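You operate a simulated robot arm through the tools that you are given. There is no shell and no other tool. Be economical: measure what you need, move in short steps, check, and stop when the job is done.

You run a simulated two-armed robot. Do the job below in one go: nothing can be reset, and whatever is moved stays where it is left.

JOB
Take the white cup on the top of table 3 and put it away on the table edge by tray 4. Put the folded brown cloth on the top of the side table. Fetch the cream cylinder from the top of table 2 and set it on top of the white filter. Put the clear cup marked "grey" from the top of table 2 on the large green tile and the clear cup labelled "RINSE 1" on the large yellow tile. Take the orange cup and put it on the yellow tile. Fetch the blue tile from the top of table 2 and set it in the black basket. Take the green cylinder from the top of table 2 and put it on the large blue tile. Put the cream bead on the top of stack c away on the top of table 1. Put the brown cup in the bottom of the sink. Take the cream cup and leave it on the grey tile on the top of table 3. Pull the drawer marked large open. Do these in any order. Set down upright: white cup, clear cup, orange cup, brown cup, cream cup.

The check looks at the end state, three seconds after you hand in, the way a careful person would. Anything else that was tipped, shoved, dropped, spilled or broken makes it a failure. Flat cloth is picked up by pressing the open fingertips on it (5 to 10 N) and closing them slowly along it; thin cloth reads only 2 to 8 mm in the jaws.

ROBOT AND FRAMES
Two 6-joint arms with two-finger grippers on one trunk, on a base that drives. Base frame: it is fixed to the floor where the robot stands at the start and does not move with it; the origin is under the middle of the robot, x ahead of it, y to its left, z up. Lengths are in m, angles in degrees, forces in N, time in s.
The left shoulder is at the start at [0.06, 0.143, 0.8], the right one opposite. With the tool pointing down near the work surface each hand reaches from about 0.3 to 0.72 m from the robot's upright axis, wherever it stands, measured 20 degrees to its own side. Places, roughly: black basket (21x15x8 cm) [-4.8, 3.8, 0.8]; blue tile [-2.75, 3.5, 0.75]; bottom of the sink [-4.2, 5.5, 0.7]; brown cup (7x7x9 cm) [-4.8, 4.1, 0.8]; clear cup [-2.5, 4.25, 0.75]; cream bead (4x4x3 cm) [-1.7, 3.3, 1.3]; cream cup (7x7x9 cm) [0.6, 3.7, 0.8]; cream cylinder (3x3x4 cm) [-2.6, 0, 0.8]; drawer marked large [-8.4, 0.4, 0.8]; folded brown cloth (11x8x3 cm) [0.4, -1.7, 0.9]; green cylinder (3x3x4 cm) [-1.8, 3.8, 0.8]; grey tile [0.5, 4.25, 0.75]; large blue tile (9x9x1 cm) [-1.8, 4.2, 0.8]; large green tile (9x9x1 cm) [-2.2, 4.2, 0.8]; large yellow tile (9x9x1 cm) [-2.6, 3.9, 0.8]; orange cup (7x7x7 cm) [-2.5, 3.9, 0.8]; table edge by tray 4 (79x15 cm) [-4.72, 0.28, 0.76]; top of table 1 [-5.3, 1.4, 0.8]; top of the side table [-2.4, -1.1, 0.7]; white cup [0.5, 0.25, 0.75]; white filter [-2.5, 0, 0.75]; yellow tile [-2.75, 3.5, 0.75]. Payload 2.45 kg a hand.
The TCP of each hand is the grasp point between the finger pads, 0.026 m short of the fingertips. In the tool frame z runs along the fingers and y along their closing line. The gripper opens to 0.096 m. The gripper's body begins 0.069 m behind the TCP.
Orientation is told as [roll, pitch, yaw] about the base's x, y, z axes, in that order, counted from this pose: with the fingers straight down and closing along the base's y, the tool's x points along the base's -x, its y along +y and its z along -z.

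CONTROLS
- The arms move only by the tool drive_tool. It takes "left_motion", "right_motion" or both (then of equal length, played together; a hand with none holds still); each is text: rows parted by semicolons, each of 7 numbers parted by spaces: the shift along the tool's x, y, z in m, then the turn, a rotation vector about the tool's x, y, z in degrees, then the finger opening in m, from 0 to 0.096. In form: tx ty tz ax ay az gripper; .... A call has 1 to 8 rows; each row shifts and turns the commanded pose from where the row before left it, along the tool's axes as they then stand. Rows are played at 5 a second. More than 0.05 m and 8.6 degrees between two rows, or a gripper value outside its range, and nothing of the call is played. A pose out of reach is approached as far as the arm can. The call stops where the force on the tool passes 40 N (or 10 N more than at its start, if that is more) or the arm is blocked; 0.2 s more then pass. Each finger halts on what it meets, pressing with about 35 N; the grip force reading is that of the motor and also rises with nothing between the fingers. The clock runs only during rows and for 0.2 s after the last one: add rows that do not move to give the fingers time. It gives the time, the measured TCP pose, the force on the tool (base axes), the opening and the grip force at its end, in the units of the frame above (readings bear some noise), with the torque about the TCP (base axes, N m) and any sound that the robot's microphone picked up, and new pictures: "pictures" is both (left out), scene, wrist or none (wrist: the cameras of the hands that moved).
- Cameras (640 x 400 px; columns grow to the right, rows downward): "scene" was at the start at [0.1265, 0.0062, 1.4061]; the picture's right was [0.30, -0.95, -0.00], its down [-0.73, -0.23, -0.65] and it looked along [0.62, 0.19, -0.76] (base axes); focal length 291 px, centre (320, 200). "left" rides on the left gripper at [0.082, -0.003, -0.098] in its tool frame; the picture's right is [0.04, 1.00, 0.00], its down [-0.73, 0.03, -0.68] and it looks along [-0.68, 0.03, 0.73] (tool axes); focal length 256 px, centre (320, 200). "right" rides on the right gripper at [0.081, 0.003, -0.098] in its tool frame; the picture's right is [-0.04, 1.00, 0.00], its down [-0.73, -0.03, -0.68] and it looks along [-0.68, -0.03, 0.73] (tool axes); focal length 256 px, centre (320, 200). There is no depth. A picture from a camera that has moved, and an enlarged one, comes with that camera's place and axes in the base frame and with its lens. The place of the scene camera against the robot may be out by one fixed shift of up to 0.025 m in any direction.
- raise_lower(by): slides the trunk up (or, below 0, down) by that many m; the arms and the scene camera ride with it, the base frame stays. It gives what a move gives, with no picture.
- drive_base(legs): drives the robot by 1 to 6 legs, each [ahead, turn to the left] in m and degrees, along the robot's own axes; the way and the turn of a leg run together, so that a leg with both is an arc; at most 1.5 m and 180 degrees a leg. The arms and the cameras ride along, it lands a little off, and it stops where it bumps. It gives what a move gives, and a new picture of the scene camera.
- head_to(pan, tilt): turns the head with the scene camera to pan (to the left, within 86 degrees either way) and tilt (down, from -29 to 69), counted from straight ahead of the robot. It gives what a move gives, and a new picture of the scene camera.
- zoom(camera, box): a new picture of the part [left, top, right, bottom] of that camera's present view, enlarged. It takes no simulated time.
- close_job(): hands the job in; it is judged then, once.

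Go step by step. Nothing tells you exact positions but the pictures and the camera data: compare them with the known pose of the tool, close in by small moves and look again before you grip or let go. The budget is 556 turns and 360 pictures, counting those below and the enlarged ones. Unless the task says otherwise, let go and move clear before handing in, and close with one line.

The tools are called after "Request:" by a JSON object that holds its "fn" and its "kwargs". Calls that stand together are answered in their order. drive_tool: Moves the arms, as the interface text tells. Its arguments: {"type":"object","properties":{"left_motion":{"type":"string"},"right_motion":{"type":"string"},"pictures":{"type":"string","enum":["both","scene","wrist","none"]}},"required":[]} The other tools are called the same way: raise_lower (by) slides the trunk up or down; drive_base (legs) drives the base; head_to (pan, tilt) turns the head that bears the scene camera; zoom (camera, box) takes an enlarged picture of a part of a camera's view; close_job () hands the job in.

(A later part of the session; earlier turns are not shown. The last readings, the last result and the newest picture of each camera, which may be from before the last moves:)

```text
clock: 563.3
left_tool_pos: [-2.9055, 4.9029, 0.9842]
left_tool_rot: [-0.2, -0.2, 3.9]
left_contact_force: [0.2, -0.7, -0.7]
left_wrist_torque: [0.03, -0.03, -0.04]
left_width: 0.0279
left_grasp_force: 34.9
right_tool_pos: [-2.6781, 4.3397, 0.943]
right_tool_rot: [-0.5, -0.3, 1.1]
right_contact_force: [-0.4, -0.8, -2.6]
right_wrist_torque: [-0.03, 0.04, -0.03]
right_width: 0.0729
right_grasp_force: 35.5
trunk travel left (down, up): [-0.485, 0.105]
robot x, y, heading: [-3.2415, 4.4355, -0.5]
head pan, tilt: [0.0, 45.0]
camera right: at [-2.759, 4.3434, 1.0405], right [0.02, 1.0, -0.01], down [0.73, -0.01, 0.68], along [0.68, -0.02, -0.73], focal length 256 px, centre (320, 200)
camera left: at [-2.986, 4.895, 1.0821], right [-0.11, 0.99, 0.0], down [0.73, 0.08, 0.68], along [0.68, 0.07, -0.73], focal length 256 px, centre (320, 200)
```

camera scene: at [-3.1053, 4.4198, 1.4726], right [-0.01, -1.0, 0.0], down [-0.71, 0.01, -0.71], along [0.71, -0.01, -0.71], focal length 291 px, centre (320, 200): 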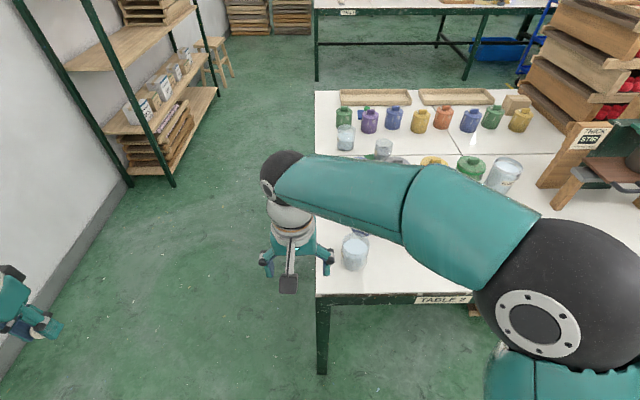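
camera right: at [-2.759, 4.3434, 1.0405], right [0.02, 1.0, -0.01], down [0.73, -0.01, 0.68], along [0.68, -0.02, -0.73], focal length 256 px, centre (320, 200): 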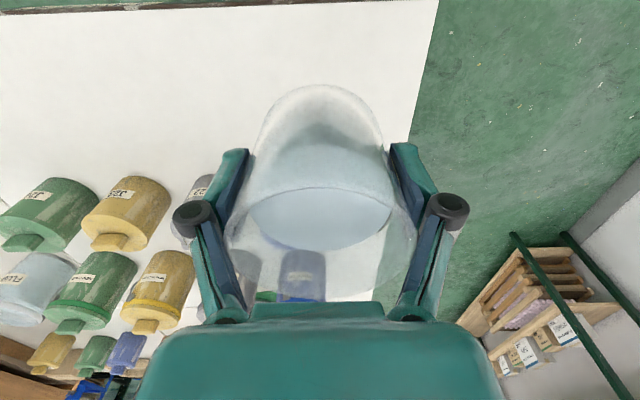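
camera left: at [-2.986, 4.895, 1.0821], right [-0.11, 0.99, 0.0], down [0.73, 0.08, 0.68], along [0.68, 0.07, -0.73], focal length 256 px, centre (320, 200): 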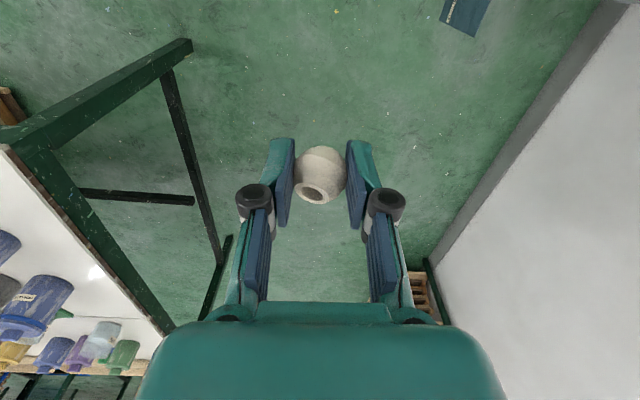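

Moving south along the table's west side to the large yellow tile.

Request:
{"fn": "drive_base", "kwargs": {"legs": [[0, -60]]}}

Request:
{"fn": "drive_base", "kwargs": {"legs": [[0, -29], [0.42, 0], [0, 30]]}}

Request:
{"fn": "drive_base", "kwargs": {"legs": [[0, 58]]}}

Request:
{"fn": "zoom", "kwargs": {"camera": "right", "box": [0, 0, 640, 400]}}

```text
clock: 566.9
left_tool_pos: [-2.6718, 4.3769, 0.9848]
left_tool_rot: [0.0, -0.2, -56.3]
left_contact_force: [0.3, 0.0, 0.7]
left_wrist_torque: [0.02, -0.06, -0.01]
left_width: 0.0281
left_grasp_force: 35.0
right_tool_pos: [-3.0445, 3.8988, 0.9432]
right_tool_rot: [-0.4, -0.3, -59.1]
right_contact_force: [-0.5, -0.3, -2.4]
right_wrist_torque: [0.04, -0.04, 0.01]
right_width: 0.0729
right_grasp_force: 35.2
trunk travel left (down, up): [-0.485, 0.105]
robot x, y, heading: [-3.2032, 4.4586, -60.0]
head pan, tilt: [0.0, 45.0]
stopped in leg 1: the robot was blocked; the commanded pose is now the measured one
camera scene: at [-3.1425, 4.3156, 1.4727], right [-0.87, -0.5, 0.0], down [-0.35, 0.62, -0.71], along [0.35, -0.61, -0.71], focal length 291 px, centre (320, 200)
```

scene: 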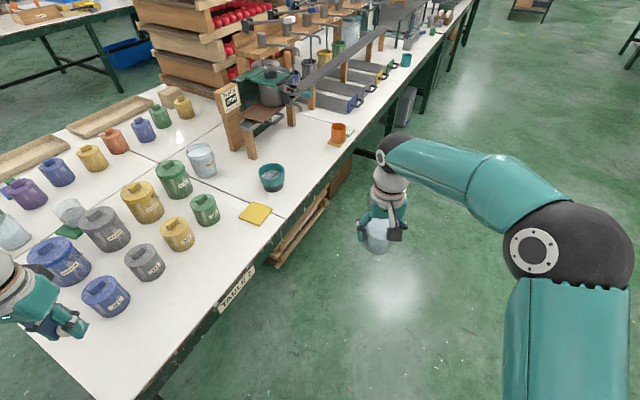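

```text
clock: 572.8
left_tool_pos: [-2.6636, 3.9512, 0.9832]
left_tool_rot: [-0.2, 0.0, -55.1]
left_contact_force: [-0.5, -0.5, -0.9]
left_wrist_torque: [-0.01, 0.03, 0.02]
left_width: 0.0277
left_grasp_force: 35.1
right_tool_pos: [-3.0292, 3.4674, 0.9437]
right_tool_rot: [-0.4, -0.3, -58.1]
right_contact_force: [-0.8, 0.2, -2.3]
right_wrist_torque: [-0.03, 0.01, 0.0]
right_width: 0.0726
right_grasp_force: 34.8
trunk travel left (down, up): [-0.485, 0.105]
robot x, y, heading: [-3.2142, 4.0114, -58.9]
head pan, tilt: [0.0, 45.0]
camera scene: at [-3.1502, 3.8714, 1.4727], right [-0.86, -0.51, 0.0], down [-0.36, 0.61, -0.71], along [0.36, -0.61, -0.71], focal length 291 px, centre (320, 200)
```

scene: 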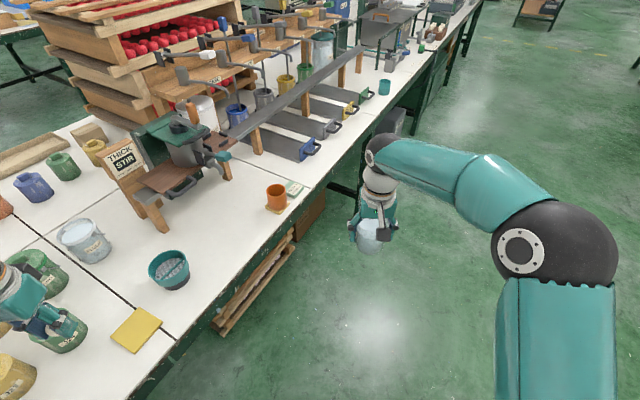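

```text
clock: 576.3
left_tool_pos: [-2.8613, 4.4444, 0.984]
left_tool_rot: [-0.4, 0.0, 1.8]
left_contact_force: [0.2, 0.8, -0.2]
left_wrist_torque: [-0.03, 0.02, 0.0]
left_width: 0.028
left_grasp_force: 34.9
right_tool_pos: [-2.6535, 3.8735, 0.9432]
right_tool_rot: [-0.5, -0.2, -1.1]
right_contact_force: [1.0, 1.3, -3.8]
right_wrist_torque: [-0.06, 0.0, 0.03]
right_width: 0.0729
right_grasp_force: 35.6
trunk travel left (down, up): [-0.485, 0.105]
robot x, y, heading: [-3.2172, 3.965, -2.7]
head pan, tilt: [0.0, 45.0]
stopped in leg 1: the robot was blocked; the commanded pose is now the measured one
camera scene: at [-3.0787, 3.9464, 1.4725], right [-0.05, -1.0, 0.0], down [-0.71, 0.03, -0.71], along [0.71, -0.04, -0.71], focal length 291 px, centre (320, 200)
```

scene: 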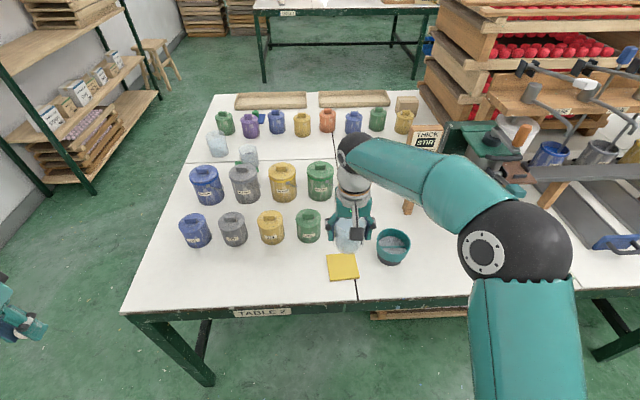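

```text
1.00 times, centred on (320, 200) of right (not enlarged: the box is as wide or as high as the picture)
camera zoom: at [-2.7341, 3.8796, 1.042], right [0.06, 1.0, -0.01], down [0.73, -0.04, 0.68], along [0.68, -0.05, -0.73], focal length 256 px, centre (320, 200)
```

zoom: 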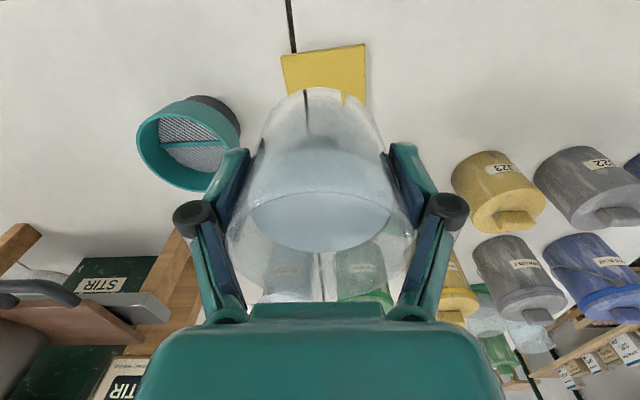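

Yellow tile centre ≈(-2.63, 3.876); teal bowl is close on the left, so aim at y≈3.885. Move and lower.

Request:
{"fn": "drive_tool", "kwargs": {"right_motion": "-0.012 0.006 0 0 0 0 0.03; -0.011 0.006 0.01 0 0 0 0.03; 0 0 0.025 0 0 0 0.03; 0 0 0.025 0 0 0 0.03; 0 0 0.025 0 0 0 0.03; 0 0 0.015 0 0 0 0.03; 0 0 0 0 0 0 0.03", "left_motion": "0 0 0 0 0 0 0.01; 0 0 0 0 0 0 0.01; 0 0 0 0 0 0 0.01; 0 0 0 0 0 0 0.01; 0 0 0 0 0 0 0.01; 0 0 0 0 0 0 0.01; 0 0 0 0 0 0 0.01", "pictures": "wrist"}}

```text
clock: 577.9
left_tool_pos: [-2.8619, 4.4401, 0.9859]
left_tool_rot: [-0.2, -0.1, 1.8]
left_contact_force: [0.3, 0.2, -0.6]
left_wrist_torque: [-0.03, 0.02, 0.03]
left_width: 0.0279
left_grasp_force: 34.7
right_tool_pos: [-2.6306, 3.8815, 0.8446]
right_tool_rot: [-0.6, -0.3, -1.0]
right_contact_force: [0.1, 0.4, -3.3]
right_wrist_torque: [0.03, 0.04, 0.01]
right_width: 0.0729
right_grasp_force: 35.2
trunk travel left (down, up): [-0.485, 0.105]
robot x, y, heading: [-3.2126, 3.9624, -2.6]
head pan, tilt: [0.0, 45.0]
camera right: at [-2.7113, 3.8867, 0.9424], right [0.06, 1.0, -0.01], down [0.73, -0.04, 0.68], along [0.68, -0.05, -0.73], focal length 256 px, centre (320, 200)
camera left: at [-2.9423, 4.4361, 1.0844], right [-0.07, 1.0, 0.0], down [0.73, 0.05, 0.68], along [0.68, 0.05, -0.73], focal length 256 px, centre (320, 200)
```

right: 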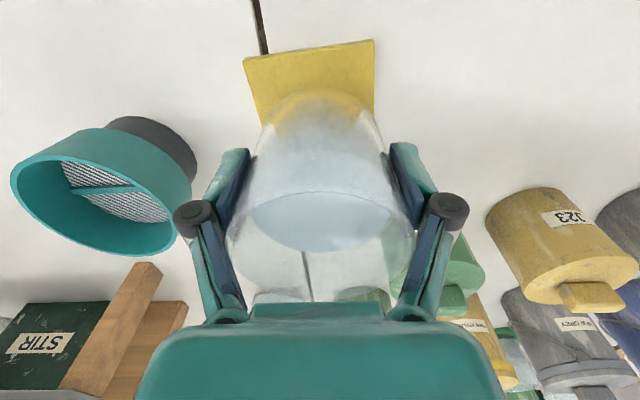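
left: 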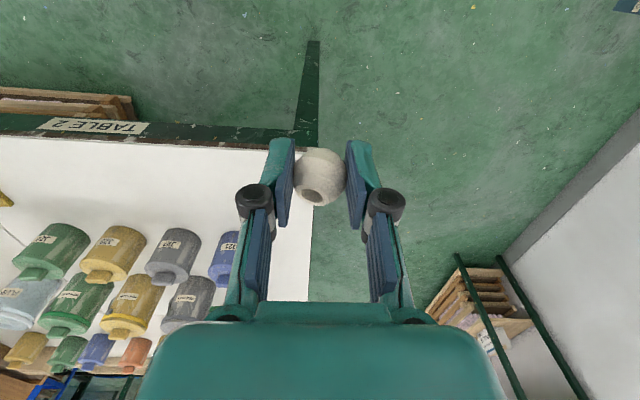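

Request:
{"fn": "drive_tool", "kwargs": {"right_motion": "0 0.001 0.012 0 0 0 0.03; 0 0 0.01 0 0 0 0.03; 0 0 0 0 0 0 0.03", "left_motion": "0 0 0 0 0 0 0.01; 0 0 0 0 0 0 0.01; 0 0 0 0 0 0 0.01", "pictures": "none"}}

```text
clock: 578.7
left_tool_pos: [-2.8613, 4.4394, 0.9876]
left_tool_rot: [-0.3, -0.2, 1.9]
left_contact_force: [0.8, 0.4, -0.2]
left_wrist_torque: [0.01, -0.01, 0.0]
left_width: 0.0277
left_grasp_force: 34.7
right_tool_pos: [-2.6308, 3.8823, 0.8233]
right_tool_rot: [-0.5, -0.3, -1.1]
right_contact_force: [0.0, 0.2, -2.9]
right_wrist_torque: [0.01, -0.02, -0.01]
right_width: 0.0731
right_grasp_force: 35.0
trunk travel left (down, up): [-0.485, 0.105]
robot x, y, heading: [-3.2146, 3.9663, -3.0]
head pan, tilt: [0.0, 45.0]
```

Request:
{"fn": "drive_tool", "kwargs": {"right_motion": "0 0 0.006 0 0 0 0.03; 0 0 0 0 0 0 0.03", "left_motion": "0 0 0 0 0 0 0.01; 0 0 0 0 0 0 0.01", "pictures": "none"}}

```text
clock: 579.3
left_tool_pos: [-2.8601, 4.4415, 0.986]
left_tool_rot: [-0.1, 0.0, 1.8]
left_contact_force: [0.4, 0.1, -0.2]
left_wrist_torque: [0.02, -0.01, 0.0]
left_width: 0.0279
left_grasp_force: 35.0
right_tool_pos: [-2.6308, 3.8821, 0.8173]
right_tool_rot: [-0.5, -0.3, -1.1]
right_contact_force: [-0.3, 0.0, -2.7]
right_wrist_torque: [0.0, 0.04, -0.01]
right_width: 0.0731
right_grasp_force: 34.9
trunk travel left (down, up): [-0.485, 0.105]
robot x, y, heading: [-3.2128, 3.9634, -2.8]
head pan, tilt: [0.0, 45.0]
```

Request:
{"fn": "drive_tool", "kwargs": {"right_motion": "0 0 0.004 0 0 0 0.03; 0 0 0.003 0 0 0 0.03; 0 0 0 0 0 0 0.03", "left_motion": "0 0 0 0 0 0 0.01; 0 0 0 0 0 0 0.01; 0 0 0 0 0 0 0.01", "pictures": "none"}}

```text
clock: 580.1
left_tool_pos: [-2.8627, 4.4401, 0.987]
left_tool_rot: [-0.2, -0.2, 1.8]
left_contact_force: [0.9, -0.3, -0.2]
left_wrist_torque: [0.01, 0.04, -0.01]
left_width: 0.0281
left_grasp_force: 35.3
right_tool_pos: [-2.6299, 3.8824, 0.8153]
right_tool_rot: [-0.5, -0.8, -1.1]
right_contact_force: [2.8, -6.1, 28.5]
right_wrist_torque: [0.1, 0.53, 0.13]
right_width: 0.0729
right_grasp_force: 35.2
trunk travel left (down, up): [-0.485, 0.105]
robot x, y, heading: [-3.216, 3.9685, -2.5]
head pan, tilt: [0.0, 45.0]
```

Contact. Ease up and release with a small opening.

Request:
{"fn": "drive_tool", "kwargs": {"right_motion": "0 0 -0.004 0 0 0 0.06; 0 0 0 0 0 0 0.072; 0 0 0 0 0 0 0.077; 0 0 0 0 0 0 0.081; 0 0 0 0 0 0 0.083; 0 0 0 0 0 0 0.083", "left_motion": "0 0 0 0 0 0 0.01; 0 0 0 0 0 0 0.01; 0 0 0 0 0 0 0.01; 0 0 0 0 0 0 0.01; 0 0 0 0 0 0 0.01; 0 0 0 0 0 0 0.01", "pictures": "wrist"}}

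```text
clock: 581.5
left_tool_pos: [-2.8615, 4.4407, 0.9869]
left_tool_rot: [-0.2, -0.3, 1.9]
left_contact_force: [-0.1, 0.8, -0.6]
left_wrist_torque: [0.02, 0.01, -0.02]
left_width: 0.028
left_grasp_force: 34.9
right_tool_pos: [-2.6304, 3.8819, 0.8133]
right_tool_rot: [-0.6, -0.3, -1.1]
right_contact_force: [-0.6, 0.8, 0.4]
right_wrist_torque: [0.0, -0.03, -0.02]
right_width: 0.0833
right_grasp_force: 0.1
trunk travel left (down, up): [-0.485, 0.105]
robot x, y, heading: [-3.2129, 3.9632, -2.7]
head pan, tilt: [0.0, 45.0]
camera right: at [-2.7113, 3.8878, 0.9111], right [0.06, 1.0, -0.01], down [0.73, -0.04, 0.68], along [0.68, -0.05, -0.73], focal length 256 px, centre (320, 200)
camera left: at [-2.9424, 4.4361, 1.0844], right [-0.07, 1.0, 0.0], down [0.73, 0.05, 0.68], along [0.68, 0.05, -0.73], focal length 256 px, centre (320, 200)
```

right: 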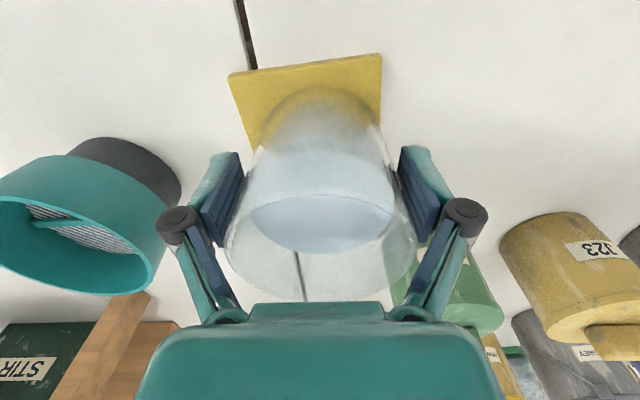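
left: 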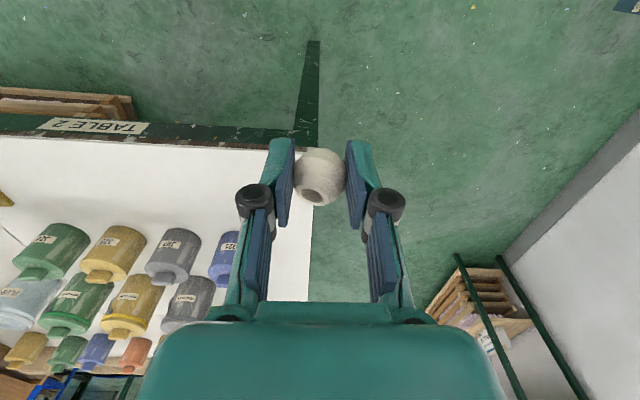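

Request:
{"fn": "drive_tool", "kwargs": {"right_motion": "0 0 -0.01 0 0 0 0.083; 0 0 -0.03 0 0 0 0.083; 0 0 -0.04 0 0 0 0.083; 0 0 -0.045 0 0 0 0.083; 0 0 -0.045 0 0 0 0.083; 0.04 0 0 0 0 0 0.083; 0.045 0 0 0 0 0 0.083; 0.045 0 0 0 0 0 0.083", "left_motion": "0 0 0 0 0 0 0.01; 0 0 0 0 0 0 0.01; 0 0 0 0 0 0 0.01; 0 0 0 0 0 0 0.01; 0 0 0 0 0 0 0.01; 0 0 0 0 0 0 0.01; 0 0 0 0 0 0 0.01; 0 0 0 0 0 0 0.01", "pictures": "scene"}}

Request:
{"fn": "zoom", "kwargs": {"camera": "scene", "box": [180, 120, 440, 290]}}

```text
clock: 583.3
left_tool_pos: [-2.8633, 4.4404, 0.9858]
left_tool_rot: [-0.1, -0.2, 1.8]
left_contact_force: [-0.4, 0.0, 0.0]
left_wrist_torque: [0.03, -0.03, 0.03]
left_width: 0.0282
left_grasp_force: 35.1
right_tool_pos: [-2.7629, 3.8863, 0.9835]
right_tool_rot: [-0.5, -0.4, -1.2]
right_contact_force: [0.1, 0.5, 1.0]
right_wrist_torque: [0.01, -0.03, -0.02]
right_width: 0.0832
right_grasp_force: 0.2
trunk travel left (down, up): [-0.485, 0.105]
robot x, y, heading: [-3.2165, 3.9662, -2.8]
head pan, tilt: [0.0, 45.0]
camera scene: at [-3.0812, 3.9423, 1.4728], right [-0.05, -1.0, 0.0], down [-0.71, 0.03, -0.71], along [0.71, -0.03, -0.71], focal length 291 px, centre (320, 200)
```

scene: 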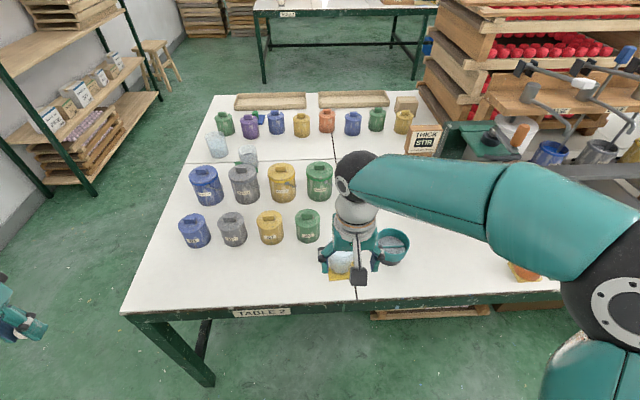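

```text
2.35 times, centred on (310, 205) of scene
camera zoom: at [-3.0812, 3.9423, 1.4728], right [-0.05, -1.0, 0.0], down [-0.71, 0.03, -0.71], along [0.71, -0.03, -0.71], focal length 686 px, centre (344, 188)
```

zoom: 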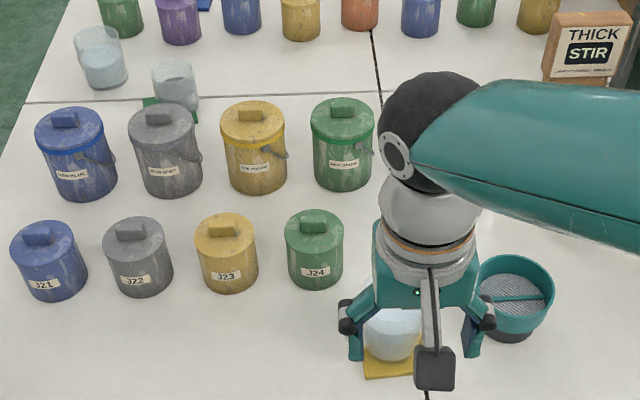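

RINSE 1 stands on the large yellow tile. Now the bead to table 1: back off and turn around.

Request:
{"fn": "drive_base", "kwargs": {"legs": [[-0.3, 0], [0, 63]]}}

Request:
{"fn": "drive_base", "kwargs": {"legs": [[0, 63]]}}

Request:
{"fn": "drive_base", "kwargs": {"legs": [[0, 57], [0.7, 0]]}}

```text
clock: 588.4
left_tool_pos: [-3.7528, 4.5187, 0.986]
left_tool_rot: [-0.3, -0.1, 63.5]
left_contact_force: [0.3, 0.5, 0.5]
left_wrist_torque: [0.0, -0.02, -0.02]
left_width: 0.028
left_grasp_force: 35.7
right_tool_pos: [-3.218, 4.3437, 0.9827]
right_tool_rot: [-0.5, -0.3, 60.6]
right_contact_force: [-1.4, -0.5, -0.7]
right_wrist_torque: [0.01, 0.02, -0.02]
right_width: 0.083
right_grasp_force: 0.0
trunk travel left (down, up): [-0.485, 0.105]
robot x, y, heading: [-3.4684, 3.9633, 58.6]
head pan, tilt: [0.0, 45.0]
camera scene: at [-3.4013, 4.068, 1.4726], right [0.85, -0.52, 0.0], down [-0.37, -0.61, -0.71], along [0.37, 0.6, -0.71], focal length 291 px, centre (320, 200)
```

scene: 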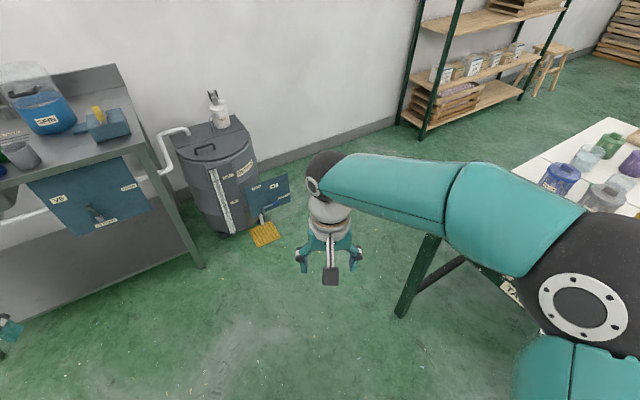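

```text
clock: 591.4
left_tool_pos: [-4.085, 4.0493, 0.9854]
left_tool_rot: [-0.3, -0.2, 118.3]
left_contact_force: [0.2, -0.8, -1.0]
left_wrist_torque: [0.05, -0.03, -0.02]
left_width: 0.028
left_grasp_force: 35.4
right_tool_pos: [-3.632, 4.3832, 0.9831]
right_tool_rot: [-0.6, -0.3, 115.1]
right_contact_force: [-1.0, -0.1, -0.4]
right_wrist_torque: [0.0, -0.02, -0.01]
right_width: 0.0829
right_grasp_force: 0.1
trunk travel left (down, up): [-0.485, 0.105]
robot x, y, heading: [-3.4348, 3.9725, 113.8]
head pan, tilt: [0.0, 45.0]
stopped in leg 1: the robot was blocked; the commanded pose is now the measured one
camera scene: at [-3.5002, 4.0851, 1.4725], right [0.91, 0.41, 0.0], down [0.29, -0.65, -0.71], along [-0.29, 0.65, -0.71], focal length 291 px, centre (320, 200)
```

scene: 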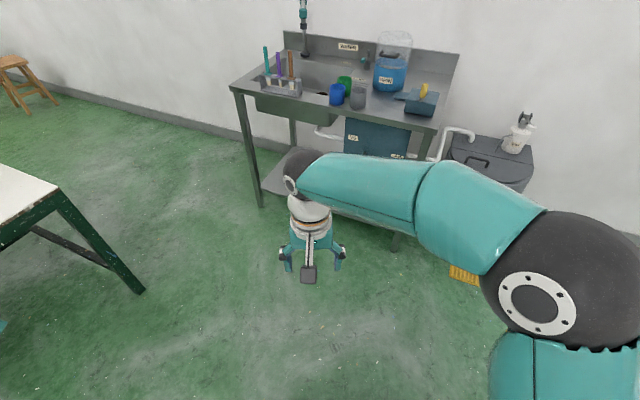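

```text
clock: 594.1
left_tool_pos: [-3.9122, 3.5261, 0.9869]
left_tool_rot: [-0.4, -0.1, 168.1]
left_contact_force: [0.0, 0.2, -0.8]
left_wrist_torque: [0.07, 0.01, 0.01]
left_width: 0.028
left_grasp_force: 35.1
right_tool_pos: [-3.8781, 4.088, 0.9842]
right_tool_rot: [-0.6, -0.3, 165.0]
right_contact_force: [-0.2, -1.5, 0.0]
right_wrist_torque: [0.01, -0.08, -0.01]
right_width: 0.0825
right_grasp_force: 0.0
trunk travel left (down, up): [-0.485, 0.105]
robot x, y, heading: [-3.4223, 4.0049, 164.4]
head pan, tilt: [0.0, 45.0]
stopped in leg 1: the robot was blocked; the commanded pose is now the measured one
camera scene: at [-3.5701, 4.0242, 1.4725], right [0.27, 0.96, 0.0], down [0.68, -0.19, -0.71], along [-0.68, 0.19, -0.71], focal length 291 px, centre (320, 200)
```

scene: 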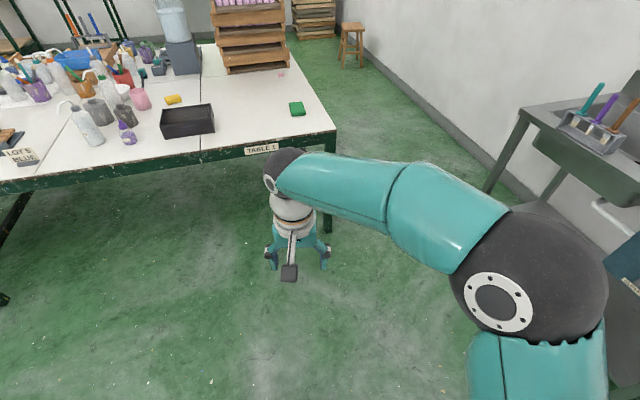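

Request:
{"fn": "drive_base", "kwargs": {"legs": [[0.85, 0], [0, 14]]}}

Request:
{"fn": "drive_tool", "kwargs": {"left_motion": "-0.005 -0.045 0 0 0 0 0.01; -0.01 -0.045 0 0 0 0 0.01; -0.01 -0.045 0 0 0 0 0.01; -0.02 -0.045 0 0 0 0 0.01; -0.02 -0.045 0 0 0 0 0.01; -0.02 -0.045 0 0 0 0 0.01; -0.02 -0.045 0 0 0 0 0.01; -0.02 -0.04 0 0 0 0 0.01", "pictures": "both"}}

```text
clock: 599.7
left_tool_pos: [-4.6108, 3.6392, 0.9898]
left_tool_rot: [-0.2, -0.2, -176.6]
left_contact_force: [0.2, -0.7, -0.7]
left_wrist_torque: [0.01, 0.0, -0.01]
left_width: 0.0281
left_grasp_force: 35.0
right_tool_pos: [-4.7254, 4.1902, 0.9859]
right_tool_rot: [-0.5, -0.4, -179.7]
right_contact_force: [0.3, -0.1, 0.0]
right_wrist_torque: [0.01, -0.02, -0.01]
right_width: 0.0831
right_grasp_force: 0.1
trunk travel left (down, up): [-0.485, 0.105]
robot x, y, heading: [-4.2647, 4.2402, 179.5]
head pan, tilt: [0.0, 45.0]
camera scene: at [-4.416, 4.2222, 1.4727], right [0.0, 1.0, 0.0], down [0.71, 0.0, -0.71], along [-0.71, 0.0, -0.71], focal length 291 px, centre (320, 200)
```

scene: 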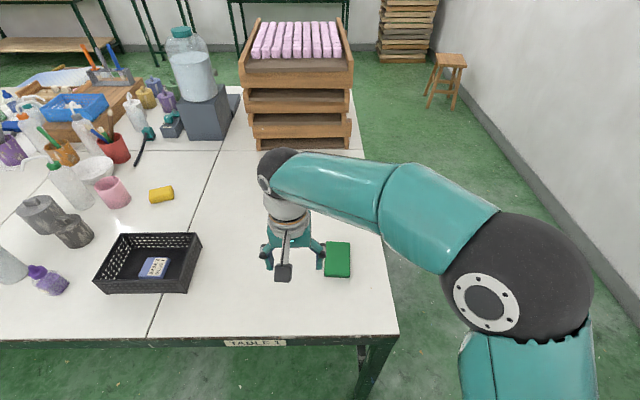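

```text
clock: 601.5
left_tool_pos: [-4.7585, 3.9877, 0.9969]
left_tool_rot: [-0.2, -0.1, -176.6]
left_contact_force: [-0.5, -0.4, -0.4]
left_wrist_torque: [0.01, -0.01, 0.01]
left_width: 0.0279
left_grasp_force: 35.3
right_tool_pos: [-4.7265, 4.1914, 0.9845]
right_tool_rot: [-0.6, -0.1, -179.8]
right_contact_force: [-0.3, -0.4, -0.6]
right_wrist_torque: [-0.03, -0.04, 0.03]
right_width: 0.0828
right_grasp_force: 0.0
trunk travel left (down, up): [-0.485, 0.105]
robot x, y, heading: [-4.2678, 4.2396, 179.7]
head pan, tilt: [0.0, 45.0]
camera scene: at [-4.4174, 4.2229, 1.4725], right [0.0, 1.0, 0.0], down [0.71, 0.0, -0.71], along [-0.71, 0.0, -0.71], focal length 291 px, centre (320, 200)
camera left: at [-4.6759, 3.9951, 1.0953], right [0.1, -0.99, 0.0], down [-0.73, -0.08, 0.68], along [-0.68, -0.07, -0.73], focal length 256 px, centre (320, 200)
```

scene: 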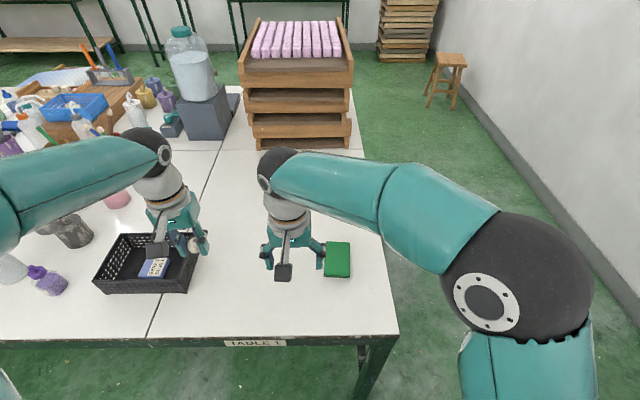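
left: 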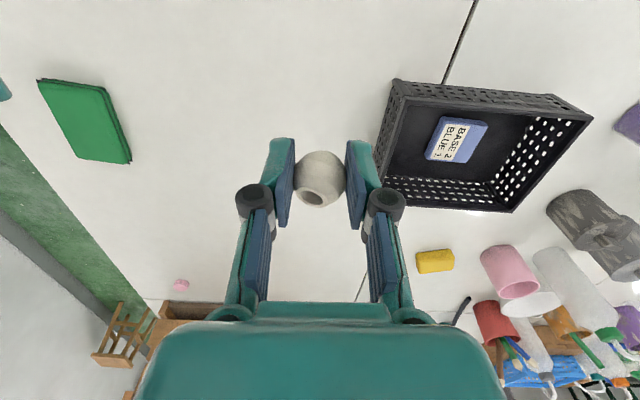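

Request:
{"fn": "drive_tool", "kwargs": {"left_motion": "-0.02 -0.02 0 0 0 0 0.01; -0.02 -0.02 0 0 0 0 0.01; -0.01 -0.01 0 0 -7 0 0.01; 0 0 0 0 -7 0 0.01; 0 0 0 0 -6 0 0.01; 0.0138 0 0.0375 0 0 0 0.01; 0.0138 0 0.0375 0 0 0 0.01; 0.0138 0 0.0375 0 0 0 0.01", "right_motion": "0.04 0 0 0 0 0 0.083; 0.04 0 0 0 0 0 0.083; 0.04 0 0 0 0 0 0.083; 0.03 0 0 0 0 0 0.083; 0 0 0 0 0 0 0.083; 0 0 0 0 0 0 0.083; 0 0 0 0 0 0 0.083; 0 0 0 0 0 0 0.083", "pictures": "both"}}

```text
clock: 603.3
left_tool_pos: [-4.81, 4.0341, 0.8688]
left_tool_rot: [-0.3, -20.2, -176.5]
left_contact_force: [-0.7, 0.7, -1.1]
left_wrist_torque: [-0.01, -0.03, -0.01]
left_width: 0.0279
left_grasp_force: 34.9
right_tool_pos: [-4.575, 4.1893, 0.9821]
right_tool_rot: [-0.6, -0.3, -179.7]
right_contact_force: [0.7, 1.7, 0.2]
right_wrist_torque: [-0.02, -0.04, -0.01]
right_width: 0.083
right_grasp_force: 0.0
trunk travel left (down, up): [-0.485, 0.105]
robot x, y, heading: [-4.2633, 4.2368, 179.8]
head pan, tilt: [0.0, 45.0]
camera scene: at [-4.4174, 4.222, 1.4726], right [0.0, 1.0, 0.0], down [0.71, 0.0, -0.71], along [-0.71, 0.0, -0.71], focal length 291 px, centre (320, 200)
camera right: at [-4.4923, 4.1849, 1.0801], right [-0.03, -1.0, -0.01], down [-0.73, 0.02, 0.68], along [-0.68, 0.03, -0.73], focal length 256 px, centre (320, 200)
camera left: at [-4.6996, 4.0448, 0.9341], right [0.1, -1.0, -0.02], down [-0.45, -0.06, 0.89], along [-0.89, -0.08, -0.46], focal length 256 px, centre (320, 200)
```

scene: 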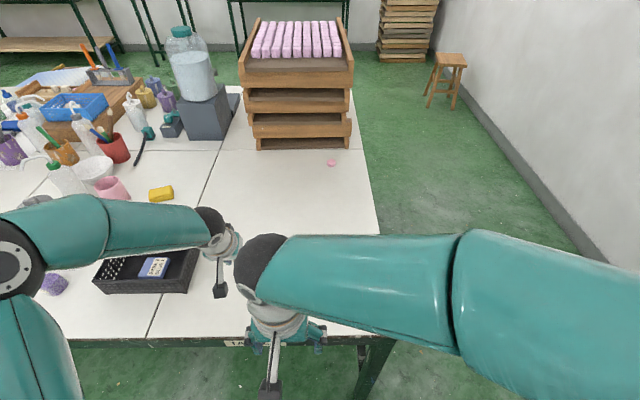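
right: 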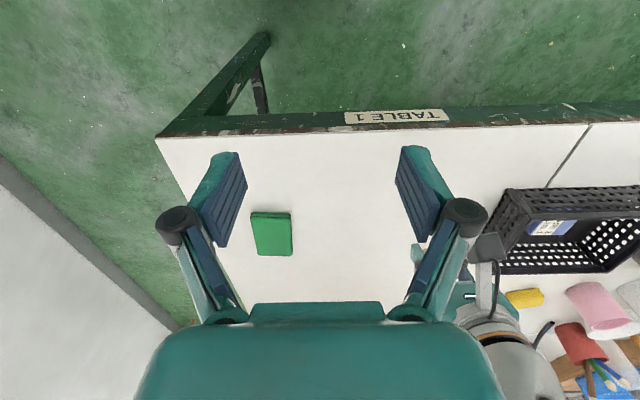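
left: 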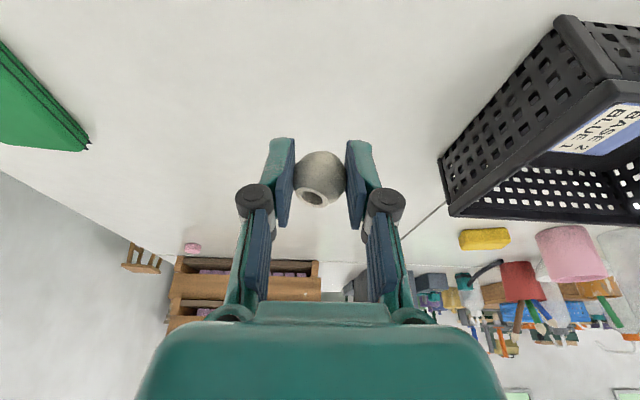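

Request:
{"fn": "drive_tool", "kwargs": {"left_motion": "0.0121 0 0.0328 0 0 0 0.01; 0.0104 0 0.028 0 0 0 0.01; 0.0035 0 0.0094 0 0 0 0.01; 0 0 0 0 0 0 0.01", "pictures": "none"}}

```text
clock: 604.3
left_tool_pos: [-4.8101, 4.036, 0.7979]
left_tool_rot: [-0.2, -20.3, -176.5]
left_contact_force: [-0.5, -0.7, -0.1]
left_wrist_torque: [-0.02, -0.01, 0.01]
left_width: 0.0278
left_grasp_force: 35.1
right_tool_pos: [-4.5752, 4.1899, 0.9823]
right_tool_rot: [-0.4, -0.3, -179.6]
right_contact_force: [-0.4, 0.5, 0.4]
right_wrist_torque: [0.02, 0.03, 0.01]
right_width: 0.083
right_grasp_force: 0.1
trunk travel left (down, up): [-0.485, 0.105]
robot x, y, heading: [-4.2694, 4.2403, 179.7]
head pan, tilt: [0.0, 45.0]
```

Request:
{"fn": "drive_tool", "kwargs": {"left_motion": "0.0035 0 0.0094 0 0 0 0.01; 0.0014 0 0.0038 0 0 0 0.01; 0 0 0 0 0 0 0.01", "pictures": "wrist"}}

```text
clock: 605.1
left_tool_pos: [-4.8125, 4.0352, 0.7887]
left_tool_rot: [-0.2, -21.0, -176.6]
left_contact_force: [7.5, 0.3, 18.1]
left_wrist_torque: [-0.29, -0.29, 0.13]
left_width: 0.0279
left_grasp_force: 35.4
right_tool_pos: [-4.5731, 4.1896, 0.9834]
right_tool_rot: [-0.5, -0.3, -179.6]
right_contact_force: [-0.5, -0.6, -0.1]
right_wrist_torque: [0.0, -0.01, 0.0]
right_width: 0.083
right_grasp_force: 0.0
trunk travel left (down, up): [-0.485, 0.105]
robot x, y, heading: [-4.2633, 4.2359, 180.2]
head pan, tilt: [0.0, 45.0]
stopped in row 3 (left hand): the force on the tool passed its limit at 42 N (the readings are from after the stop); the commanded pose is now the measured one
camera left: at [-4.7, 4.0457, 0.8515], right [0.1, -1.0, -0.02], down [-0.44, -0.06, 0.9], along [-0.89, -0.08, -0.44], focal length 256 px, centre (320, 200)
```

left: 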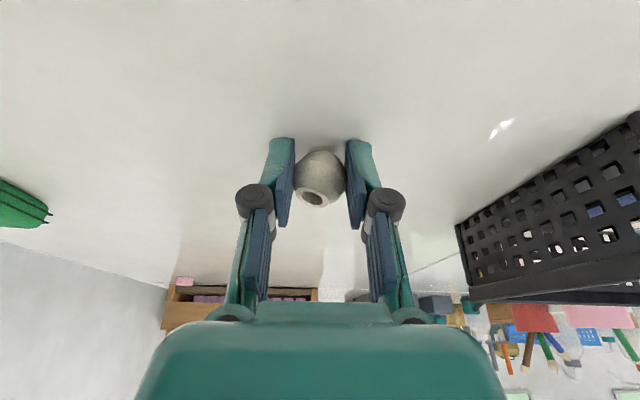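

On the table. Ease and release slowly.

Request:
{"fn": "drive_tool", "kwargs": {"left_motion": "0 0 -0.001 0 0 0 0.02; 0 0 0 0 0 0 0.028; 0 0 0 0 0 0 0.031; 0 0 0 0 0 0 0.036; 0 0 0 0 0 0 0.045; 0 0 0 0 0 0 0.055; -0.003 0 -0.009 0 0 0 0.055; -0.008 0 -0.022 0 0 0 0.055", "pictures": "wrist"}}

```text
clock: 606.9
left_tool_pos: [-4.8127, 4.0362, 0.8189]
left_tool_rot: [-0.3, -20.8, -176.5]
left_contact_force: [-0.5, 0.8, 0.1]
left_wrist_torque: [0.02, 0.02, 0.02]
left_width: 0.0551
left_grasp_force: 0.0
right_tool_pos: [-4.5743, 4.1888, 0.983]
right_tool_rot: [-0.5, -0.3, -179.7]
right_contact_force: [-0.2, -0.2, 0.4]
right_wrist_torque: [-0.01, -0.04, -0.04]
right_width: 0.083
right_grasp_force: 0.1
trunk travel left (down, up): [-0.485, 0.105]
robot x, y, heading: [-4.2628, 4.2402, 179.6]
head pan, tilt: [0.0, 45.0]
camera left: at [-4.7005, 4.0461, 0.8826], right [0.1, -1.0, -0.02], down [-0.44, -0.06, 0.89], along [-0.89, -0.08, -0.45], focal length 256 px, centre (320, 200)
```

left: 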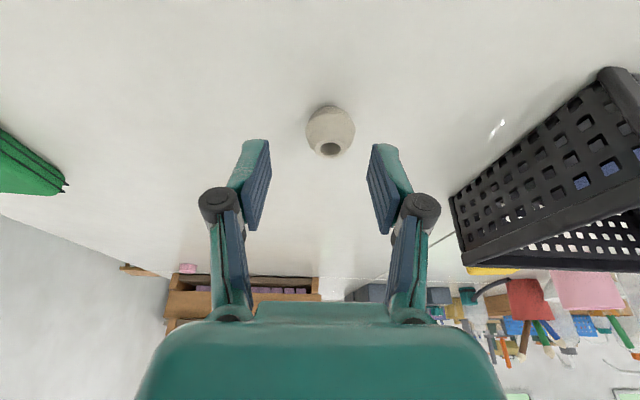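

Bead placed upright on table 1. Withdraw the hand, raise the trunk, then head for the drawer via the north gap (keeping pictures few).

Request:
{"fn": "drive_tool", "kwargs": {"left_motion": "-0.014 0 -0.0375 0 0 0 0.055; -0.014 0 -0.0375 0 0 0 0.055; -0.014 0 -0.0375 0 0 0 0.06; -0.01 0 -0.028 0 0 0 0.08; 0.04 0 0 0 7 0 0.096; 0.04 0 0 0 7 0 0.096; 0.04 0 0 0 6.5 0 0.096; 0.04 0 0 0 0 0 0.096", "pictures": "none"}}

Request:
{"fn": "raise_lower", "kwargs": {"by": 0.1}}

Request:
{"fn": "drive_base", "kwargs": {"legs": [[-0.27, 0], [0, -55]]}}

```text
clock: 608.7
left_tool_pos: [-4.6538, 4.0431, 0.9391]
left_tool_rot: [-0.3, -0.2, -176.6]
left_contact_force: [0.6, 0.2, 0.6]
left_wrist_torque: [-0.02, 0.05, -0.02]
left_width: 0.0961
left_grasp_force: 0.1
right_tool_pos: [-4.5741, 4.19, 0.985]
right_tool_rot: [-0.5, -0.4, -179.8]
right_contact_force: [-0.2, -0.4, 0.1]
right_wrist_torque: [-0.01, 0.02, 0.04]
right_width: 0.083
right_grasp_force: 0.1
trunk travel left (down, up): [-0.485, 0.105]
robot x, y, heading: [-4.267, 4.2379, 179.9]
head pan, tilt: [0.0, 45.0]
```

```text
clock: 610.1
left_tool_pos: [-4.6555, 4.0438, 1.0376]
left_tool_rot: [-0.2, -0.2, -176.6]
left_contact_force: [-0.9, -0.5, 1.2]
left_wrist_torque: [-0.02, 0.0, 0.03]
left_width: 0.0963
left_grasp_force: 0.2
right_tool_pos: [-4.574, 4.1886, 1.0827]
right_tool_rot: [-0.5, -0.4, -179.7]
right_contact_force: [0.7, 0.2, -1.1]
right_wrist_torque: [-0.01, -0.02, 0.03]
right_width: 0.0828
right_grasp_force: 0.0
trunk travel left (down, up): [-0.585, 0.005]
robot x, y, heading: [-4.2655, 4.2396, 179.4]
head pan, tilt: [0.0, 45.0]
```

```text
clock: 614.7
left_tool_pos: [-4.3844, 4.4421, 1.0376]
left_tool_rot: [-0.2, -0.2, 129.0]
left_contact_force: [-0.1, 0.1, -0.3]
left_wrist_torque: [0.01, 0.01, 0.0]
left_width: 0.0961
left_grasp_force: 0.0
right_tool_pos: [-4.219, 4.4599, 1.0825]
right_tool_rot: [-0.5, -0.3, 126.1]
right_contact_force: [0.7, 0.4, 1.0]
right_wrist_torque: [-0.04, -0.02, -0.03]
right_width: 0.0829
right_grasp_force: 0.0
trunk travel left (down, up): [-0.585, 0.005]
robot x, y, heading: [-4.0297, 4.219, 126.0]
head pan, tilt: [0.0, 45.0]
camera scene: at [-4.1151, 4.3193, 1.5726], right [0.81, 0.58, 0.0], down [0.41, -0.58, -0.71], along [-0.41, 0.57, -0.71], focal length 291 px, centre (320, 200)
```

scene: 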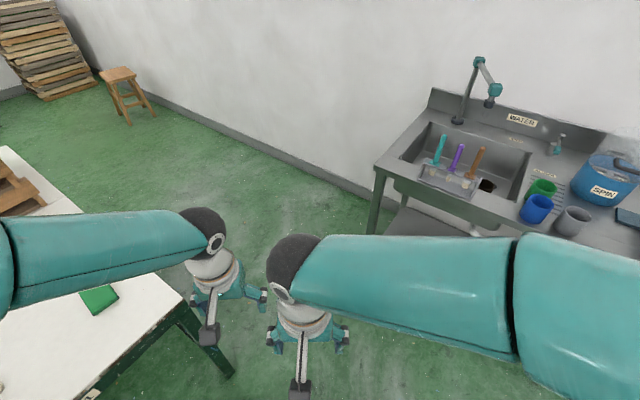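

Request:
{"fn": "drive_base", "kwargs": {"legs": [[0.58, 0], [0, 38], [1.1, 0], [0, 14]]}}

```text
clock: 626.3
left_tool_pos: [-5.8058, 4.8505, 1.0392]
left_tool_rot: [-0.2, -0.2, -179.1]
left_contact_force: [-0.7, 1.1, 0.4]
left_wrist_torque: [0.0, 0.01, 0.0]
left_width: 0.0959
left_grasp_force: 0.1
right_tool_pos: [-5.7199, 4.9925, 1.0822]
right_tool_rot: [-0.4, -0.4, 177.8]
right_contact_force: [-0.6, -0.5, 1.0]
right_wrist_torque: [0.01, 0.01, -0.02]
right_width: 0.0828
right_grasp_force: 0.1
trunk travel left (down, up): [-0.585, 0.005]
robot x, y, heading: [-5.4114, 5.0095, 177.4]
head pan, tilt: [0.0, 45.0]
camera scene: at [-5.56, 4.997, 1.5727], right [0.04, 1.0, 0.0], down [0.71, -0.03, -0.71], along [-0.71, 0.03, -0.71], focal length 291 px, centre (320, 200)
```

scene: 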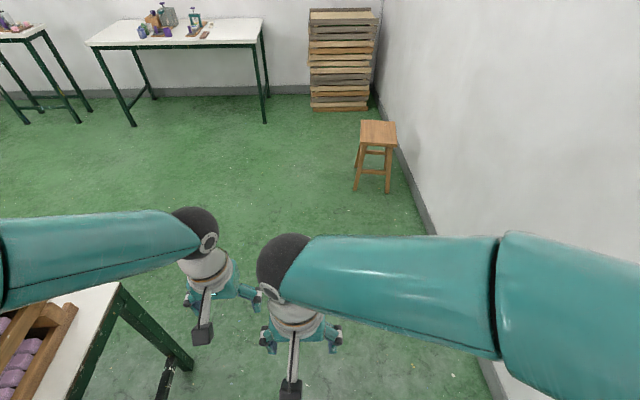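

Request:
{"fn": "drive_base", "kwargs": {"legs": [[1.25, 0], [0, 42], [0.25, 0], [0, 40]]}}

```text
clock: 638.5
left_tool_pos: [-6.7541, 4.4854, 1.0389]
left_tool_rot: [-0.2, -0.3, -96.2]
left_contact_force: [-0.1, 0.5, -0.1]
left_wrist_torque: [-0.01, 0.04, -0.01]
left_width: 0.096
left_grasp_force: 0.1
right_tool_pos: [-6.8857, 4.5903, 1.0847]
right_tool_rot: [-0.5, -0.2, -99.1]
right_contact_force: [-0.3, -0.6, -0.5]
right_wrist_torque: [-0.01, -0.02, 0.0]
right_width: 0.083
right_grasp_force: 0.1
trunk travel left (down, up): [-0.585, 0.005]
robot x, y, heading: [-6.8969, 4.9043, -99.7]
head pan, tilt: [0.0, 45.0]
camera scene: at [-6.9308, 4.7476, 1.5726], right [-0.99, 0.17, 0.0], down [0.12, 0.7, -0.71], along [-0.12, -0.7, -0.71], focal length 291 px, centre (320, 200)
```

scene: 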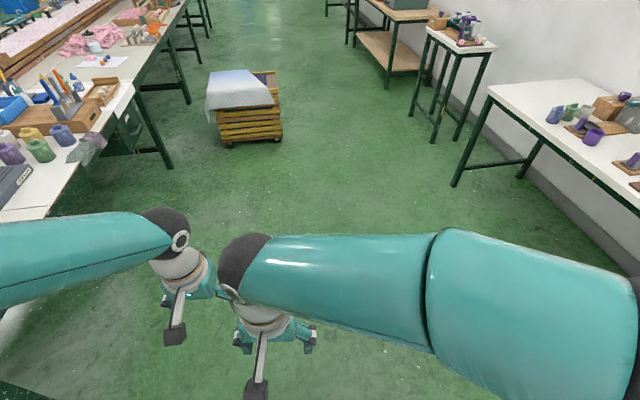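

A cloth-covered cart stands ahead; pass it on the west side.

Request:
{"fn": "drive_base", "kwargs": {"legs": [[0, -13], [1.5, 0], [0.34, 0], [0, 22], [1.5, 0], [1.1, 0]]}}

```text
clock: 662.2
left_tool_pos: [-7.6767, 0.3016, 1.0398]
left_tool_rot: [-0.1, -0.1, -91.0]
left_contact_force: [0.7, 0.7, -0.1]
left_wrist_torque: [-0.06, 0.0, -0.01]
left_width: 0.0961
left_grasp_force: 0.0
right_tool_pos: [-7.8152, 0.3936, 1.0837]
right_tool_rot: [-0.4, -0.3, -94.1]
right_contact_force: [0.4, 0.1, -0.5]
right_wrist_torque: [-0.02, 0.01, -0.02]
right_width: 0.0829
right_grasp_force: 0.0
trunk travel left (down, up): [-0.585, 0.005]
robot x, y, heading: [-7.8566, 0.7042, -94.7]
head pan, tilt: [0.0, 45.0]
camera scene: at [-7.8753, 0.547, 1.5726], right [-1.0, 0.08, 0.0], down [0.06, 0.71, -0.71], along [-0.06, -0.7, -0.71], focal length 291 px, centre (320, 200)
```

scene: 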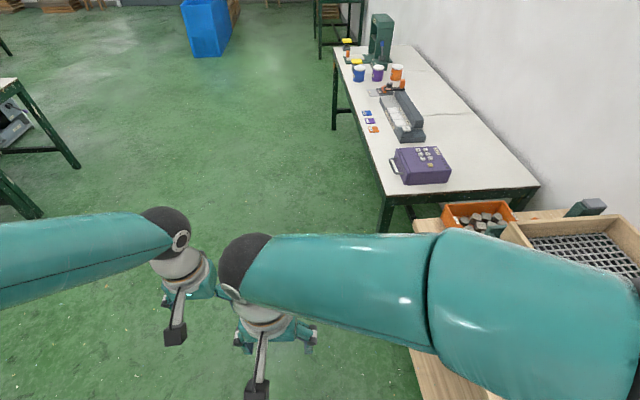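

Request:
{"fn": "drive_base", "kwargs": {"legs": [[0, 42], [0.4, 0], [0, -60]]}}

Request:
{"fn": "drive_base", "kwargs": {"legs": [[0, -66]]}}

```text
clock: 670.0
left_tool_pos: [-7.5516, -0.0617, 1.0397]
left_tool_rot: [-0.2, -0.2, -108.7]
left_contact_force: [-0.3, -0.7, -1.1]
left_wrist_torque: [0.0, -0.01, 0.03]
left_width: 0.0958
left_grasp_force: 0.0
right_tool_pos: [-7.6562, 0.067, 1.0845]
right_tool_rot: [-0.6, -0.3, -111.8]
right_contact_force: [-0.1, 0.1, -0.8]
right_wrist_torque: [0.0, 0.0, -0.01]
right_width: 0.0829
right_grasp_force: 0.1
trunk travel left (down, up): [-0.585, 0.005]
robot x, y, heading: [-7.5764, 0.3675, -112.3]
head pan, tilt: [0.0, 45.0]
camera scene: at [-7.6363, 0.2181, 1.5726], right [-0.92, 0.38, 0.0], down [0.27, 0.65, -0.71], along [-0.27, -0.65, -0.71], focal length 291 px, centre (320, 200)
```

scene: 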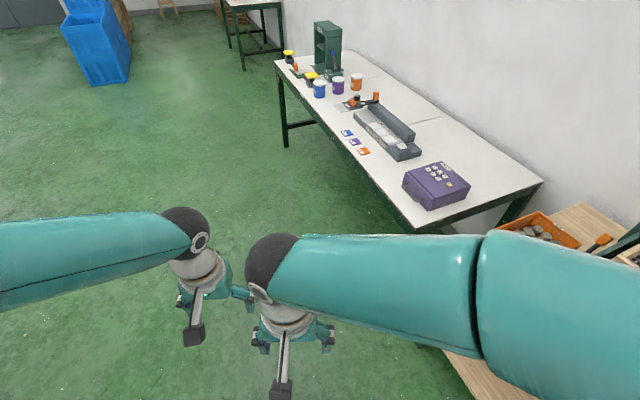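

```text
clock: 673.7
left_tool_pos: [-7.9594, 0.1752, 1.0407]
left_tool_rot: [-0.2, -0.2, -175.3]
left_contact_force: [0.6, -0.4, -0.4]
left_wrist_torque: [-0.02, -0.01, 0.0]
left_width: 0.096
left_grasp_force: 0.0
right_tool_pos: [-7.8806, 0.3227, 1.086]
right_tool_rot: [-0.5, -0.2, -178.3]
right_contact_force: [0.9, -0.8, 0.2]
right_wrist_torque: [-0.01, 0.0, -0.01]
right_width: 0.0827
right_grasp_force: 0.1
trunk travel left (down, up): [-0.585, 0.005]
robot x, y, heading: [-7.5731, 0.3253, -178.6]
head pan, tilt: [0.0, 45.0]
camera scene: at [-7.7231, 0.3057, 1.5727], right [-0.02, 1.0, 0.0], down [0.71, 0.02, -0.71], along [-0.71, -0.02, -0.71], focal length 291 px, centre (320, 200)
```

scene: 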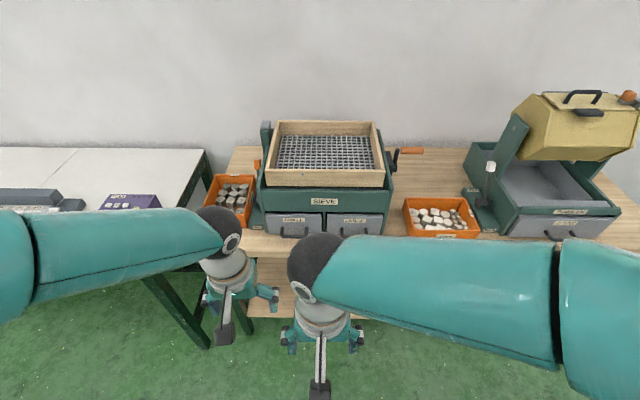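

A sieve with two small drawers. Zooming to read the labels.

Request:
{"fn": "zoom", "kwargs": {"camera": "scene", "box": [255, 190, 395, 250]}}

```text
4.57 times, centred on (325, 220) of scene
camera zoom: at [-7.7231, 0.3057, 1.5727], right [-0.02, 1.0, 0.0], down [0.71, 0.02, -0.71], along [-0.71, -0.02, -0.71], focal length 1332 px, centre (297, 109)
```

zoom: 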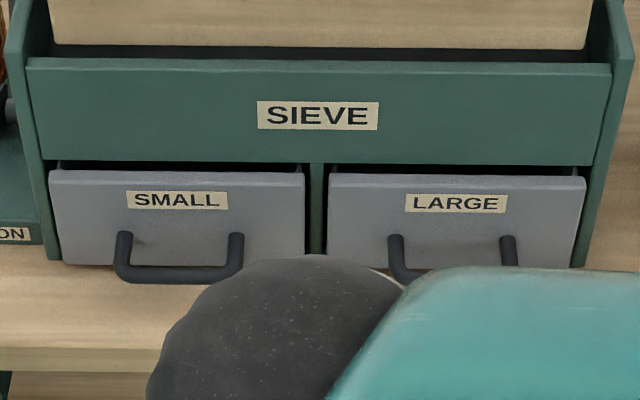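

"LARGE" is the right-hand drawer; its bar handle is at about (-8.31, 0.39, 0.79). I lower the trunk and rotate the right hand (closing front-to-back), then tilt it.

Request:
{"fn": "raise_lower", "kwargs": {"by": -0.16}}

Request:
{"fn": "drive_tool", "kwargs": {"right_motion": "0 0 -0.03 0 0 -8.2 0.08; 0 0 0 0 0 -8.2 0.07; 0 0 0 0 0 -8.2 0.06; 0 0 0 0 0 -8.2 0.05; 0 0 0 0 0 -8.2 0.045; 0 0 0 0 0 -8.2 0.045; 0 0 0 0 0 -8.2 0.045; 0 0 0 0 0 -8.2 0.045", "pictures": "none"}}

Request:
{"fn": "drive_tool", "kwargs": {"right_motion": "0 0 0 0 0 -8.2 0.045; 0 0 0 0 0 -8.2 0.045; 0 0 0 0 0 -7.7 0.045; 0 0 0 8.3 0 0 0.045; 0 0 0 8.3 0 0 0.045; 0 0 0 8.3 0 0 0.045; 0 0 0 8.3 0 0 0.045; 0 0 0 8.3 0 0 0.045", "pictures": "none"}}

```text
clock: 675.5
left_tool_pos: [-7.9584, 0.1747, 0.8809]
left_tool_rot: [-0.3, -0.2, -175.2]
left_contact_force: [0.5, 0.4, 1.0]
left_wrist_torque: [-0.01, -0.03, -0.02]
left_width: 0.0958
left_grasp_force: 0.1
right_tool_pos: [-7.8805, 0.322, 0.9261]
right_tool_rot: [-0.5, -0.2, -178.3]
right_contact_force: [-0.5, 0.2, -0.3]
right_wrist_torque: [-0.02, 0.01, -0.02]
right_width: 0.083
right_grasp_force: 0.1
trunk travel left (down, up): [-0.425, 0.165]
robot x, y, heading: [-7.5741, 0.3265, -178.7]
head pan, tilt: [0.0, 45.0]
```

```text
clock: 677.3
left_tool_pos: [-7.959, 0.174, 0.8812]
left_tool_rot: [-0.2, -0.2, -175.2]
left_contact_force: [0.6, -0.8, 0.0]
left_wrist_torque: [0.01, 0.01, 0.0]
left_width: 0.0959
left_grasp_force: 0.0
right_tool_pos: [-7.88, 0.3215, 0.9559]
right_tool_rot: [-0.5, 0.3, -112.5]
right_contact_force: [0.0, -0.7, -0.9]
right_wrist_torque: [0.0, 0.0, -0.01]
right_width: 0.0449
right_grasp_force: 0.0
trunk travel left (down, up): [-0.425, 0.165]
robot x, y, heading: [-7.5768, 0.3237, -178.7]
head pan, tilt: [0.0, 45.0]
```

```text
clock: 679.2
left_tool_pos: [-7.9583, 0.174, 0.8804]
left_tool_rot: [-0.3, -0.2, -175.2]
left_contact_force: [0.6, -0.2, -0.4]
left_wrist_torque: [-0.01, 0.01, -0.02]
left_width: 0.0961
left_grasp_force: 0.0
right_tool_pos: [-7.9283, 0.3007, 1.0051]
right_tool_rot: [-43.6, -9.4, -95.0]
right_contact_force: [0.8, -0.1, -0.5]
right_wrist_torque: [-0.03, -0.01, -0.01]
right_width: 0.0449
right_grasp_force: 0.1
trunk travel left (down, up): [-0.425, 0.165]
robot x, y, heading: [-7.5742, 0.3258, -178.5]
head pan, tilt: [0.0, 45.0]
stopped in row 8 (right hand): the arm was blocked; the commanded pose is now the measured one
```

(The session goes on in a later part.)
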